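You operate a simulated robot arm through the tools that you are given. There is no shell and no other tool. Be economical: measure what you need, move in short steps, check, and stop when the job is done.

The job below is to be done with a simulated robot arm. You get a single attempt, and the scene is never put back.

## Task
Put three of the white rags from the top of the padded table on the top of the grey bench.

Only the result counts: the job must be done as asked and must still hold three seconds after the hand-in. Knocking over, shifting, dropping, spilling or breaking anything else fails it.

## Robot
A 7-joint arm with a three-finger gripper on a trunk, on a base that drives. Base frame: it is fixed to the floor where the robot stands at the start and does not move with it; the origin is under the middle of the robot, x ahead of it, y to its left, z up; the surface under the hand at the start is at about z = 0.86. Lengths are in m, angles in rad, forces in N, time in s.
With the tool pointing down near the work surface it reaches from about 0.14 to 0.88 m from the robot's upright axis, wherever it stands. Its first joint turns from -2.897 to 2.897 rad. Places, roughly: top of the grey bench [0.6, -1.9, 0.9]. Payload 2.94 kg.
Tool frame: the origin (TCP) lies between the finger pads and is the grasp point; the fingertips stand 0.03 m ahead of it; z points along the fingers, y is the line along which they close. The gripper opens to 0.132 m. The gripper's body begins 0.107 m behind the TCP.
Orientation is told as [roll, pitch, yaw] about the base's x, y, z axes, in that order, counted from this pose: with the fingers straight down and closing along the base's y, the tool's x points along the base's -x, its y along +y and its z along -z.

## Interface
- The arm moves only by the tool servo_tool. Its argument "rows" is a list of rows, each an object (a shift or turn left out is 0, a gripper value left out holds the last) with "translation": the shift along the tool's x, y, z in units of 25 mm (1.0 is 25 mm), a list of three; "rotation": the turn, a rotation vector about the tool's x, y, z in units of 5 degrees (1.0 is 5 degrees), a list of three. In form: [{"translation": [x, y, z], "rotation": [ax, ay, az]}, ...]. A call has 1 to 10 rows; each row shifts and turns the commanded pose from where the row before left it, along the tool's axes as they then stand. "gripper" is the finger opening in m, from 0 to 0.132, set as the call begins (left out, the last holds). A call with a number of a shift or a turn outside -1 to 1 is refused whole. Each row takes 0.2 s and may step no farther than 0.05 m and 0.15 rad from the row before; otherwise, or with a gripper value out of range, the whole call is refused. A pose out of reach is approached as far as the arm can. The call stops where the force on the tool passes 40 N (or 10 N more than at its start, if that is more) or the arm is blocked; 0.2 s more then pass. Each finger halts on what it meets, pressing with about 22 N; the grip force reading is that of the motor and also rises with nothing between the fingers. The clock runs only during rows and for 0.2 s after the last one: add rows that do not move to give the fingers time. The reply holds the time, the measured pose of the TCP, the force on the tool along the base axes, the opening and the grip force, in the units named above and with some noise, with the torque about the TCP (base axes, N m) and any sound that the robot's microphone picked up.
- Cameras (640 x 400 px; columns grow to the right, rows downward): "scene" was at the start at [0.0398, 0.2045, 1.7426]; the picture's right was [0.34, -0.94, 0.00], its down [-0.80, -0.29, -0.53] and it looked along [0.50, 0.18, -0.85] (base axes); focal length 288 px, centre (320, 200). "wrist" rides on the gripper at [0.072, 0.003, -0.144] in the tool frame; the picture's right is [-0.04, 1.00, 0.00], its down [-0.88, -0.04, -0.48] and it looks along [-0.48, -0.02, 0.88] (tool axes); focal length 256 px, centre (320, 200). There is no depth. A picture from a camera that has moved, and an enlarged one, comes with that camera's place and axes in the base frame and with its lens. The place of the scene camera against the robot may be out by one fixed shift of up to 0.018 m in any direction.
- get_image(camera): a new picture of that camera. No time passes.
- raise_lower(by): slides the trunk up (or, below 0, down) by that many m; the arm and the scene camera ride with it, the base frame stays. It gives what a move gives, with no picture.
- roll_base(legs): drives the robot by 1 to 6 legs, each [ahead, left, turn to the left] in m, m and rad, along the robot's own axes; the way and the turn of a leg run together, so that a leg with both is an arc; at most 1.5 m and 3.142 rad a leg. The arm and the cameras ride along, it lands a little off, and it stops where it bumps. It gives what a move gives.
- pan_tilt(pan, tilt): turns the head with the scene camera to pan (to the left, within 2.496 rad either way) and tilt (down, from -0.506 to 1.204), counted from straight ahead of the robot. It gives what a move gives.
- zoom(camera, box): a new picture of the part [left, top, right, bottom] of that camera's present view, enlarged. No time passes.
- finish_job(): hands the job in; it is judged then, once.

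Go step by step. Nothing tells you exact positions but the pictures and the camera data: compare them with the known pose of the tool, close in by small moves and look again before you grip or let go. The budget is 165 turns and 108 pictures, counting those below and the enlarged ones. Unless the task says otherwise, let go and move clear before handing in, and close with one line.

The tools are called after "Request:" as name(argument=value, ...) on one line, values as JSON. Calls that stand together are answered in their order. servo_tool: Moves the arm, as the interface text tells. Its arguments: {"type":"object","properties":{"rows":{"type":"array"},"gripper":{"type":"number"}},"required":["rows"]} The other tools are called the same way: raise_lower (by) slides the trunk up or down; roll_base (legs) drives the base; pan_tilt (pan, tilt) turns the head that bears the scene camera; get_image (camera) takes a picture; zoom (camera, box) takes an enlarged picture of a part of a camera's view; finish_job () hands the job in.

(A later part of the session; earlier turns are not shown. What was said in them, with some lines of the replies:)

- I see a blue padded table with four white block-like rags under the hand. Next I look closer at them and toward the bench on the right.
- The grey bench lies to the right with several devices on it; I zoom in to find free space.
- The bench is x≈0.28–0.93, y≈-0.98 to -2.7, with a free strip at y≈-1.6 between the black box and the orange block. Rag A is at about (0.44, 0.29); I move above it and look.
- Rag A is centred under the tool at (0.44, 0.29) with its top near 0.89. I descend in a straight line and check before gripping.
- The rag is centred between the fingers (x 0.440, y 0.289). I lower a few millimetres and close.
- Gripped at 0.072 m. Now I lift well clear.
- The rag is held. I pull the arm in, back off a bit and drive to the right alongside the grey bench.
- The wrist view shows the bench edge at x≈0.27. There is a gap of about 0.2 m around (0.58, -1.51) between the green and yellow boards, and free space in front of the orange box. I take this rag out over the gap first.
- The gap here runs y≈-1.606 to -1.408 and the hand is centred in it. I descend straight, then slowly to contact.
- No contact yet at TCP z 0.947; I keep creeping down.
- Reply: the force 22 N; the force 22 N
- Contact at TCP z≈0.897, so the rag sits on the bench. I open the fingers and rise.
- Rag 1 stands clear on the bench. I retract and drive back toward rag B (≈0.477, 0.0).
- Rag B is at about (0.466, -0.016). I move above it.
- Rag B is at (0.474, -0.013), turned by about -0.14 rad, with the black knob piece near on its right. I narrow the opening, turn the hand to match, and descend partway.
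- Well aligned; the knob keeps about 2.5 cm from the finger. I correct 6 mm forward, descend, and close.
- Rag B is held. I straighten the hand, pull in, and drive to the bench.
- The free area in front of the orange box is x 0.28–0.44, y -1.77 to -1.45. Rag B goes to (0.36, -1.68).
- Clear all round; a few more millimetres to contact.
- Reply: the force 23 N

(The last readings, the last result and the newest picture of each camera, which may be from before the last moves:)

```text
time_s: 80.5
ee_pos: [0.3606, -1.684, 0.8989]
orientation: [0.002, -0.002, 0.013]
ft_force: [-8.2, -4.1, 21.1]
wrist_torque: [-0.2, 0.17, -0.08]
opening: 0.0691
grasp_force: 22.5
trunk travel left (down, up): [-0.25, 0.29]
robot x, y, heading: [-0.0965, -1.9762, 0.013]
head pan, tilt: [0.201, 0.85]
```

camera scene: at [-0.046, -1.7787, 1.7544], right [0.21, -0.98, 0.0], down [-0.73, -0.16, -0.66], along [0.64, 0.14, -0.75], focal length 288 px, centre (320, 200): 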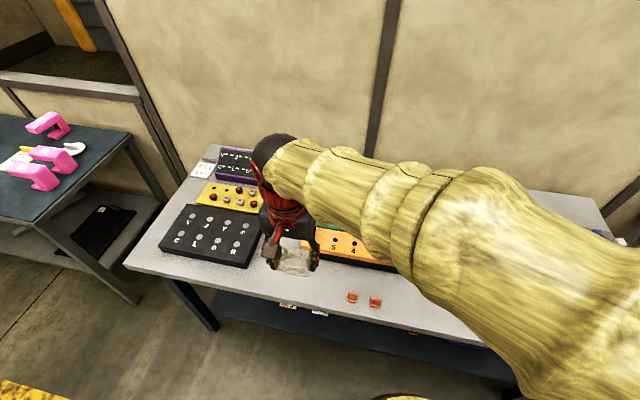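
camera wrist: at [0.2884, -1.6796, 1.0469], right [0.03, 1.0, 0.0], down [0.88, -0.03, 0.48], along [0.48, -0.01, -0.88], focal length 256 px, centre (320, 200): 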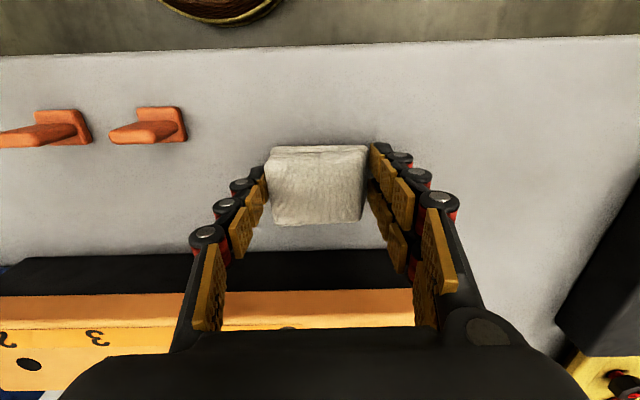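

Contact. Release and lift.

Request:
servo_tool(gripper=0.1, rows=[{"translation": [0, 0, -0.03]}, {}, {}, {}])

Request:
servo_tool(rows=[{"translation": [0, 0, -0.5]}, {"translation": [0, 0, -1]}, {"translation": [0, 0, -1]}, {"translation": [0, 0, -1]}, {"translation": [0, 0, -1]}, {"translation": [0, 0, -1]}, {"translation": [0, 0, -1]}, {"translation": [0, 0, -1]}, {"translation": [0, 0, -1]}, {"translation": [0, 0, -1]}])

Request:
get_image(camera="wrist")

```text
time_s: 81.5
ee_pos: [0.3611, -1.6823, 0.8982]
orientation: [0.002, 0.001, 0.014]
ft_force: [0.4, -0.4, -0.1]
wrist_torque: [0.01, 0.0, -0.01]
opening: 0.1004
grasp_force: 0.0
trunk travel left (down, up): [-0.25, 0.29]
robot x, y, heading: [-0.0939, -1.9768, 0.018]
head pan, tilt: [0.201, 0.85]
```

```text
time_s: 83.7
ee_pos: [0.3593, -1.6847, 1.1377]
orientation: [0.001, 0.001, 0.014]
ft_force: [-0.1, -0.6, 0.6]
wrist_torque: [0.0, -0.02, 0.0]
opening: 0.1
grasp_force: 0.1
trunk travel left (down, up): [-0.25, 0.29]
robot x, y, heading: [-0.0922, -1.9765, 0.018]
head pan, tilt: [0.201, 0.85]
```

```text
78 pictures are left
camera wrist: at [0.2865, -1.6816, 1.2805], right [0.03, 1.0, 0.0], down [0.88, -0.03, 0.48], along [0.48, -0.01, -0.88], focal length 256 px, centre (320, 200)
```

wrist: 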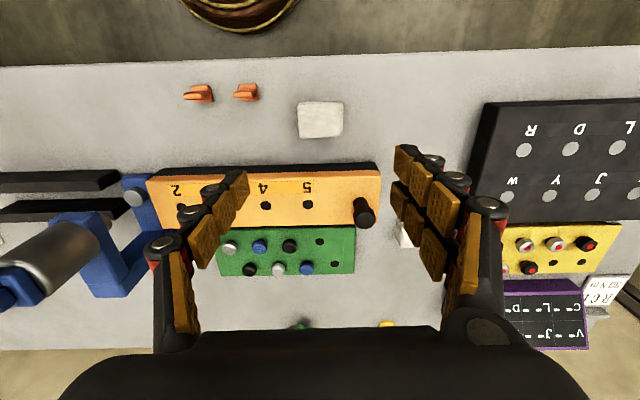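

Rag 2 stands well. I retract and go back for rag C (≈0.63, 0.05).

Request:
servo_tool(rows=[{"translation": [0.3, 0, -1]}, {"translation": [0.7, 0, -1]}, {"translation": [1, 0, -0.6]}, {"translation": [1, 0, 0]}, {"translation": [1, 0, 0]}, {"translation": [1, 0, 0]}], gripper=0.132)

Request:
roll_base(legs=[[-0.02, 0, -0.014], [0, 0.9, 0], [0, 0.86, 0]])

Request:
get_image(camera="wrist")

```text
time_s: 85.1
ee_pos: [0.2351, -1.6832, 1.2]
orientation: [0.0, 0.0, 0.012]
ft_force: [0.3, 0.1, 0.2]
wrist_torque: [0.01, -0.01, 0.03]
opening: 0.1318
grasp_force: 0.0
trunk travel left (down, up): [-0.25, 0.29]
robot x, y, heading: [-0.0948, -1.9768, 0.015]
head pan, tilt: [0.201, 0.85]
```

```text
time_s: 94.3
ee_pos: [0.24, 0.0588, 1.1999]
orientation: [0.0, -0.001, -0.025]
ft_force: [-0.7, 0.0, 0.7]
wrist_torque: [-0.05, 0.04, 0.01]
opening: 0.1318
grasp_force: 0.1
trunk travel left (down, up): [-0.25, 0.29]
robot x, y, heading: [-0.1016, -0.2232, -0.022]
head pan, tilt: [0.201, 0.85]
```

```text
77 pictures are left
camera wrist: at [0.1673, 0.0646, 1.3428], right [0.07, 1.0, 0.0], down [0.88, -0.06, 0.48], along [0.47, -0.03, -0.88], focal length 256 px, centre (320, 200)
```

wrist: 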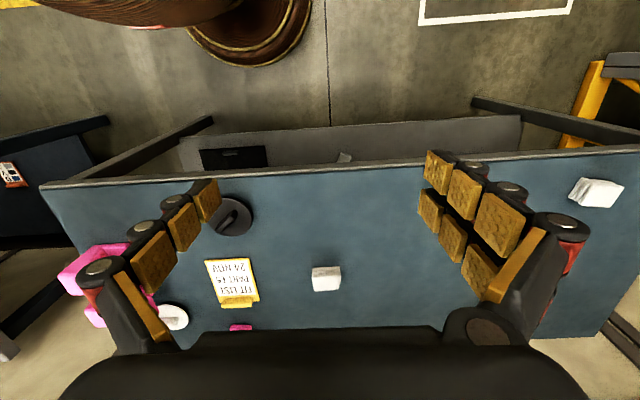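

Rag C is at about (0.62, 0.05). I extend over it.

Request:
servo_tool(rows=[{"translation": [-1, 0, 0]}, {"translation": [-1, 0, 0]}, {"translation": [-1, 0, 0]}, {"translation": [-1, 0, 0]}, {"translation": [-1, 0, 0]}, {"translation": [-1, 0, 0]}, {"translation": [-1, 0, 0]}, {"translation": [-1, 0, 0]}, {"translation": [-1, 0, 0.4]}, {"translation": [-1, 0, 0.8]}])

Request:
servo_tool(rows=[{"translation": [-1, 0, 1]}, {"translation": [-1, 0, 1]}, {"translation": [-1, 0, 1]}, {"translation": [-1, 0, 1]}, {"translation": [-1, 0, 1]}, {"translation": [0, 0, 0.8]}])

Request:
get_image(camera="wrist")

```text
time_s: 96.5
ee_pos: [0.4904, 0.056, 1.1699]
orientation: [0.001, 0.0, -0.025]
ft_force: [0.1, 0.5, -0.1]
wrist_torque: [-0.02, 0.05, 0.0]
opening: 0.1319
grasp_force: 0.1
trunk travel left (down, up): [-0.25, 0.29]
robot x, y, heading: [-0.0998, -0.2218, -0.023]
head pan, tilt: [0.201, 0.85]
```

```text
time_s: 98.0
ee_pos: [0.6156, 0.0499, 1.0233]
orientation: [-0.002, 0.001, -0.024]
ft_force: [1.0, -1.0, 0.3]
wrist_torque: [-0.01, 0.05, 0.03]
opening: 0.1321
grasp_force: 0.0
trunk travel left (down, up): [-0.25, 0.29]
robot x, y, heading: [-0.1036, -0.2199, -0.022]
head pan, tilt: [0.201, 0.85]
```

```text
76 pictures are left
camera wrist: at [0.5433, 0.0559, 1.167], right [0.07, 1.0, 0.0], down [0.88, -0.06, 0.48], along [0.47, -0.03, -0.88], focal length 256 px, centre (320, 200)
```

wrist: 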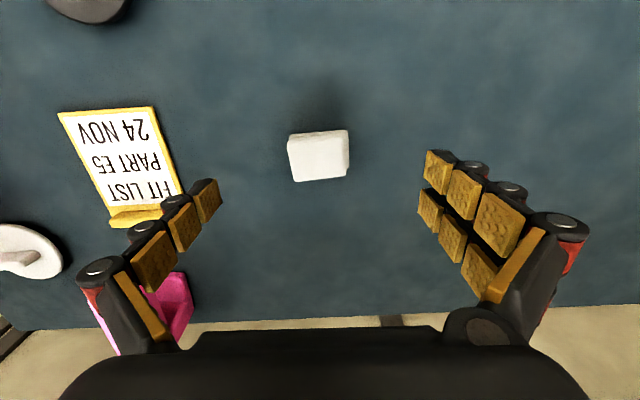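

Rag C is at (0.635, 0.048), turned slightly the other way. I adjust and descend partway.

Request:
servo_tool(gripper=0.11, rows=[{"translation": [-0.78, -0.06, 0]}, {"rotation": [0, 0, -0.55]}, {"translation": [0, 0, 0.8], "rotation": [0, 0, -0.55]}, {"translation": [0, 0, 0.8]}, {"translation": [0, 0, 0.8]}])

Request:
get_image(camera="wrist")

```text
time_s: 99.2
ee_pos: [0.6339, 0.0491, 0.963]
orientation: [-0.001, -0.001, 0.072]
ft_force: [0.6, -0.1, -0.2]
wrist_torque: [-0.01, -0.01, 0.0]
opening: 0.11
grasp_force: 0.0
trunk travel left (down, up): [-0.25, 0.29]
robot x, y, heading: [-0.1019, -0.2192, -0.023]
head pan, tilt: [0.201, 0.85]
```

```text
75 pictures are left
camera wrist: at [0.5614, 0.0456, 1.1068], right [-0.03, 1.0, 0.0], down [0.88, 0.03, 0.48], along [0.48, 0.01, -0.88], focal length 256 px, centre (320, 200)
```

wrist: 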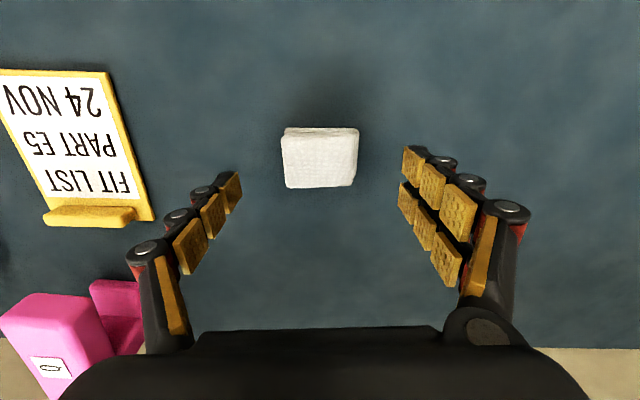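

Request:
servo_tool(rows=[{"translation": [-0.16, -0.08, 0.5]}, {"translation": [0, 0, 0.75]}, {"translation": [0, 0, 0.75]}, {"translation": [0, 0, 0.64]}])

Request:
get_image(camera="wrist")

```text
time_s: 100.2
ee_pos: [0.6377, 0.0455, 0.8974]
orientation: [0.0, 0.0, 0.071]
ft_force: [-0.1, -1.5, 0.2]
wrist_torque: [-0.02, 0.03, -0.01]
opening: 0.1097
grasp_force: 0.1
trunk travel left (down, up): [-0.25, 0.29]
robot x, y, heading: [-0.1015, -0.2197, -0.023]
head pan, tilt: [0.201, 0.85]
```

```text
74 pictures are left
camera wrist: at [0.5653, 0.0446, 1.0411], right [-0.03, 1.0, 0.0], down [0.88, 0.03, 0.48], along [0.48, 0.01, -0.88], focal length 256 px, centre (320, 200)
```

wrist: 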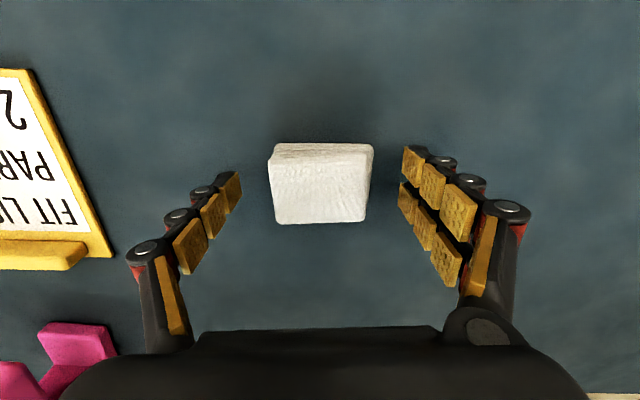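

Centred; I grip and lift.

Request:
servo_tool(gripper=0.04, rows=[{}, {}, {}, {}, {}, {}])

Request:
servo_tool(rows=[{"translation": [0, 0, -0.4]}, {"translation": [0, 0, -0.8]}, {"translation": [0, 0, -1]}, {"translation": [0, 0, -1]}, {"translation": [0, 0, -1]}, {"translation": [0, 0, -1]}, {"translation": [0, 0, -1]}, {"translation": [0, 0, -1]}, {"translation": [0, 0, -1]}, {"translation": [0, 0, -1]}])

Request:
get_image(camera="wrist")

```text
time_s: 101.5
ee_pos: [0.6379, 0.0458, 0.8978]
orientation: [0.0, 0.0, 0.07]
ft_force: [0.8, 0.4, 0.5]
wrist_torque: [0.1, 0.02, -0.01]
opening: 0.0689
grasp_force: 21.9
trunk travel left (down, up): [-0.25, 0.29]
robot x, y, heading: [-0.102, -0.2179, -0.025]
head pan, tilt: [0.201, 0.85]
```

```text
time_s: 103.8
ee_pos: [0.6378, 0.044, 1.1304]
orientation: [0.0, 0.001, 0.072]
ft_force: [-0.4, -0.1, -0.4]
wrist_torque: [0.0, 0.0, 0.01]
opening: 0.069
grasp_force: 22.2
trunk travel left (down, up): [-0.25, 0.29]
robot x, y, heading: [-0.1038, -0.222, -0.026]
head pan, tilt: [0.201, 0.85]
```

```text
73 pictures are left
camera wrist: at [0.5662, 0.0425, 1.2732], right [-0.03, 1.0, 0.0], down [0.88, 0.03, 0.48], along [0.47, 0.01, -0.88], focal length 256 px, centre (320, 200)
```

wrist: 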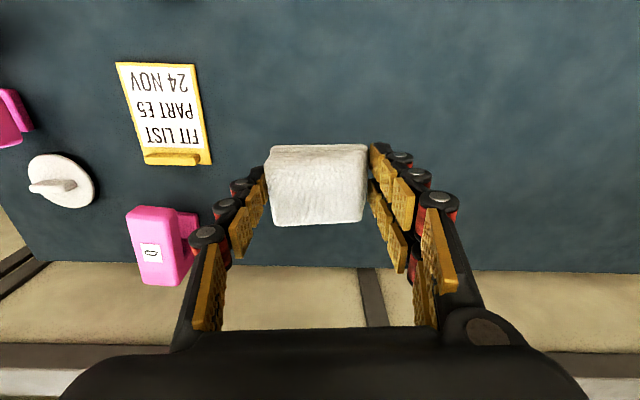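

Held. I pull back, straighten and drive to the bench once more.

Request:
servo_tool(rows=[{"translation": [0, 0, -1], "rotation": [0, 0, 0.55]}, {"translation": [0, 0, -1], "rotation": [0, 0, 0.55]}, {"translation": [1, 0, -0.8]}, {"translation": [1, 0, 0]}, {"translation": [1, 0, 0]}, {"translation": [1, 0, 0]}, {"translation": [1, 0, 0]}, {"translation": [1, 0, 0]}, {"translation": [1, 0, 0]}, {"translation": [1, 0, 0]}])

Request:
servo_tool(rows=[{"translation": [1, 0, 0]}, {"translation": [1, 0, 0]}, {"translation": [1, 0, 0]}, {"translation": [1, 0, 0]}, {"translation": [1, 0, 0]}, {"translation": [1, 0, 0]}, {"translation": [1, 0, 0]}, {"translation": [1, 0, 0]}])

Request:
roll_base(legs=[[-0.01, 0, 0.023], [0, -0.8, 0], [0, -0.8, 0]])

Request:
get_image(camera="wrist")

```text
time_s: 106.0
ee_pos: [0.438, 0.0532, 1.1984]
orientation: [0.0, -0.001, -0.025]
ft_force: [-0.4, -0.4, -0.4]
wrist_torque: [0.0, -0.02, 0.02]
opening: 0.0691
grasp_force: 22.2
trunk travel left (down, up): [-0.25, 0.29]
robot x, y, heading: [-0.1, -0.2217, -0.028]
head pan, tilt: [0.201, 0.85]
```

```text
time_s: 107.8
ee_pos: [0.2381, 0.057, 1.1971]
orientation: [0.0, -0.001, -0.025]
ft_force: [-0.3, 0.0, 0.0]
wrist_torque: [0.01, 0.02, -0.03]
opening: 0.069
grasp_force: 22.5
trunk travel left (down, up): [-0.25, 0.29]
robot x, y, heading: [-0.1029, -0.2209, -0.023]
head pan, tilt: [0.201, 0.85]
```

```text
time_s: 116.3
ee_pos: [0.2497, -1.5184, 1.1965]
orientation: [0.0, -0.001, 0.044]
ft_force: [0.4, 0.4, -0.2]
wrist_torque: [-0.01, -0.03, -0.01]
opening: 0.0691
grasp_force: 21.3
trunk travel left (down, up): [-0.25, 0.29]
robot x, y, heading: [-0.0683, -1.8189, 0.039]
head pan, tilt: [0.201, 0.85]
```

```text
72 pictures are left
camera wrist: at [0.1772, -1.5177, 1.341], right [0.0, 1.0, 0.0], down [0.88, 0.0, 0.48], along [0.48, 0.0, -0.88], focal length 256 px, centre (320, 200)
```

wrist: 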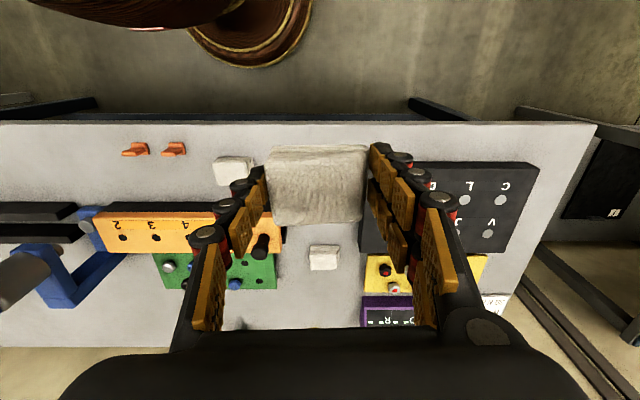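

Target for the last rag is (0.36, -1.54), between rag 2 and the black box's edge. I move over it and descend partway.

Request:
servo_tool(rows=[{"translation": [-0.88, -0.2, 0]}, {"translation": [-0.88, -0.2, 0]}, {"translation": [-0.88, -0.2, 0]}, {"translation": [-0.88, -0.2, 0]}, {"translation": [-0.88, -0.25, 0], "rotation": [0, 0, 0.5]}, {"translation": [0, 0, 1]}, {"translation": [0, 0, 1]}, {"translation": [0, 0, 1]}, {"translation": [0, 0, 1]}, {"translation": [0, 0, 1]}])

Request:
get_image(camera="wrist")

```text
time_s: 118.5
ee_pos: [0.3634, -1.5375, 1.0719]
orientation: [0.0, 0.0, 0.0]
ft_force: [-1.1, 1.7, -0.3]
wrist_torque: [-0.03, 0.01, 0.04]
opening: 0.0691
grasp_force: 21.8
trunk travel left (down, up): [-0.25, 0.29]
robot x, y, heading: [-0.0693, -1.8178, 0.042]
head pan, tilt: [0.201, 0.85]
```

```text
71 pictures are left
camera wrist: at [0.2909, -1.5348, 1.2158], right [0.04, 1.0, 0.0], down [0.88, -0.04, 0.48], along [0.47, -0.02, -0.88], focal length 256 px, centre (320, 200)
```

wrist: 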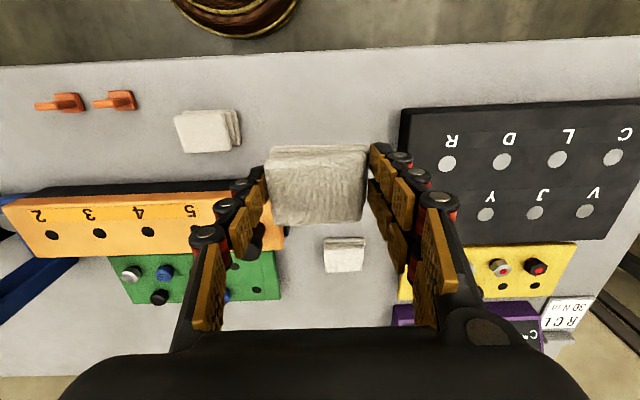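

Good margins on both sides (≈4 cm). Descending.

Request:
servo_tool(rows=[{"translation": [0, 0, 0.95]}, {"translation": [0, 0, 0.95]}, {"translation": [0, 0, 0.95]}, {"translation": [0, 0, 0.95]}, {"translation": [0, 0, 0.95]}, {"translation": [0, 0, 0.95]}, {"translation": [0, 0, 0.7]}, {"translation": [0, 0, 0.2]}])

Request:
servo_tool(rows=[{"translation": [0, 0, 0.06]}, {"translation": [0, 0, 0.06]}, {"translation": [0, 0, 0.06]}])

```text
time_s: 120.3
ee_pos: [0.3613, -1.5379, 0.9067]
orientation: [0.0, -0.001, 0.001]
ft_force: [0.6, 0.3, -0.4]
wrist_torque: [0.0, 0.02, 0.01]
opening: 0.069
grasp_force: 22.6
trunk travel left (down, up): [-0.25, 0.29]
robot x, y, heading: [-0.0705, -1.8209, 0.046]
head pan, tilt: [0.201, 0.85]
```

```text
time_s: 121.1
ee_pos: [0.3615, -1.5383, 0.9028]
orientation: [-0.001, 0.001, -0.001]
ft_force: [0.7, -0.1, -0.7]
wrist_torque: [0.01, 0.0, -0.01]
opening: 0.0692
grasp_force: 21.8
trunk travel left (down, up): [-0.25, 0.29]
robot x, y, heading: [-0.0663, -1.8152, 0.041]
head pan, tilt: [0.201, 0.85]
```

Request:
servo_tool(rows=[{"translation": [0, 0, 0.06]}, {"translation": [0, 0, 0.06]}, {"translation": [0, 0, 0.06]}])

Request:
servo_tool(rows=[{"translation": [0, 0, 0.06]}, {"translation": [0, 0, 0.04]}])

```text
time_s: 121.9
ee_pos: [0.3619, -1.5399, 0.8978]
orientation: [-0.001, 0.001, 0.0]
ft_force: [0.3, 0.0, -0.2]
wrist_torque: [0.05, 0.02, 0.05]
opening: 0.0692
grasp_force: 22.2
trunk travel left (down, up): [-0.25, 0.29]
robot x, y, heading: [-0.0653, -1.8206, 0.039]
head pan, tilt: [0.201, 0.85]
```

```text
time_s: 122.5
ee_pos: [0.3607, -1.539, 0.8973]
orientation: [0.001, -0.004, 0.002]
ft_force: [-3.3, -1.6, 21.5]
wrist_torque: [-0.06, 0.13, -0.03]
opening: 0.0695
grasp_force: 21.7
trunk travel left (down, up): [-0.25, 0.29]
robot x, y, heading: [-0.067, -1.8168, 0.045]
head pan, tilt: [0.201, 0.85]
```

Contact; release and lift clear.

Request:
servo_tool(gripper=0.1, rows=[{"translation": [0, 0, -0.03]}, {}, {}, {}])

Request:
servo_tool(rows=[{"translation": [0, 0, -0.5]}, {"translation": [0, 0, -1]}, {"translation": [0, 0, -1]}, {"translation": [0, 0, -1]}, {"translation": [0, 0, -1]}, {"translation": [0, 0, -1]}, {"translation": [0, 0, -1]}, {"translation": [0, 0, -1]}, {"translation": [0, 0, -1]}, {"translation": [0, 0, -1]}])

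Request:
servo_tool(rows=[{"translation": [1, 0, -1]}, {"translation": [1, 0, -1]}, {"translation": [1, 0, 0]}, {"translation": [1, 0, 0]}, {"translation": [1, 0, 0]}])

Request:
get_image(camera="wrist")

Request:
get_image(camera="scene")

```text
time_s: 123.5
ee_pos: [0.3617, -1.5396, 0.8963]
orientation: [0.001, -0.002, -0.001]
ft_force: [0.4, -1.5, 0.5]
wrist_torque: [0.0, 0.01, -0.02]
opening: 0.0999
grasp_force: 0.2
trunk travel left (down, up): [-0.25, 0.29]
robot x, y, heading: [-0.0677, -1.8165, 0.044]
head pan, tilt: [0.201, 0.85]
```

```text
time_s: 125.7
ee_pos: [0.3599, -1.5408, 1.1351]
orientation: [0.001, 0.0, 0.0]
ft_force: [-0.1, 0.0, 0.4]
wrist_torque: [0.03, 0.0, 0.01]
opening: 0.1002
grasp_force: 0.1
trunk travel left (down, up): [-0.25, 0.29]
robot x, y, heading: [-0.0693, -1.8164, 0.042]
head pan, tilt: [0.201, 0.85]
```

```text
time_s: 126.9
ee_pos: [0.2361, -1.5365, 1.1865]
orientation: [-0.001, 0.0, 0.0]
ft_force: [0.1, -0.5, 0.0]
wrist_torque: [0.02, -0.04, 0.02]
opening: 0.1002
grasp_force: 0.0
trunk travel left (down, up): [-0.25, 0.29]
robot x, y, heading: [-0.0684, -1.819, 0.039]
head pan, tilt: [0.201, 0.85]
```

```text
70 pictures are left
camera wrist: at [0.1628, -1.5336, 1.3295], right [0.04, 1.0, 0.0], down [0.88, -0.04, 0.48], along [0.48, -0.02, -0.88], focal length 256 px, centre (320, 200)
```

wrist: 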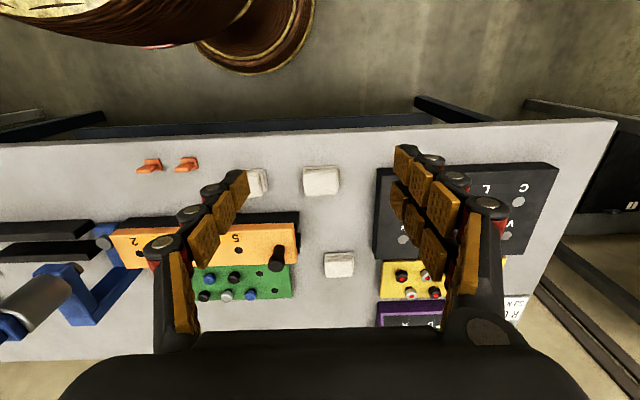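

```text
69 pictures are left
camera scene: at [-0.0274, -1.6197, 1.7544], right [0.24, -0.97, 0.0], down [-0.73, -0.18, -0.66], along [0.64, 0.16, -0.75], focal length 288 px, centre (320, 200)
```

scene: 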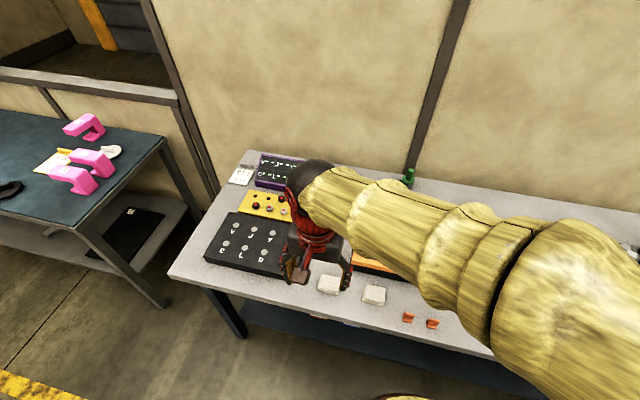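

All three rags rest flat on the grey bench, nothing else has moved, and the hand is clear. I hand in.

Request:
finish_job()

```text
The job is handed in.
```

Three white rags from the padded table now lie on top of the grey bench, and in the last pictures nothing else had moved.
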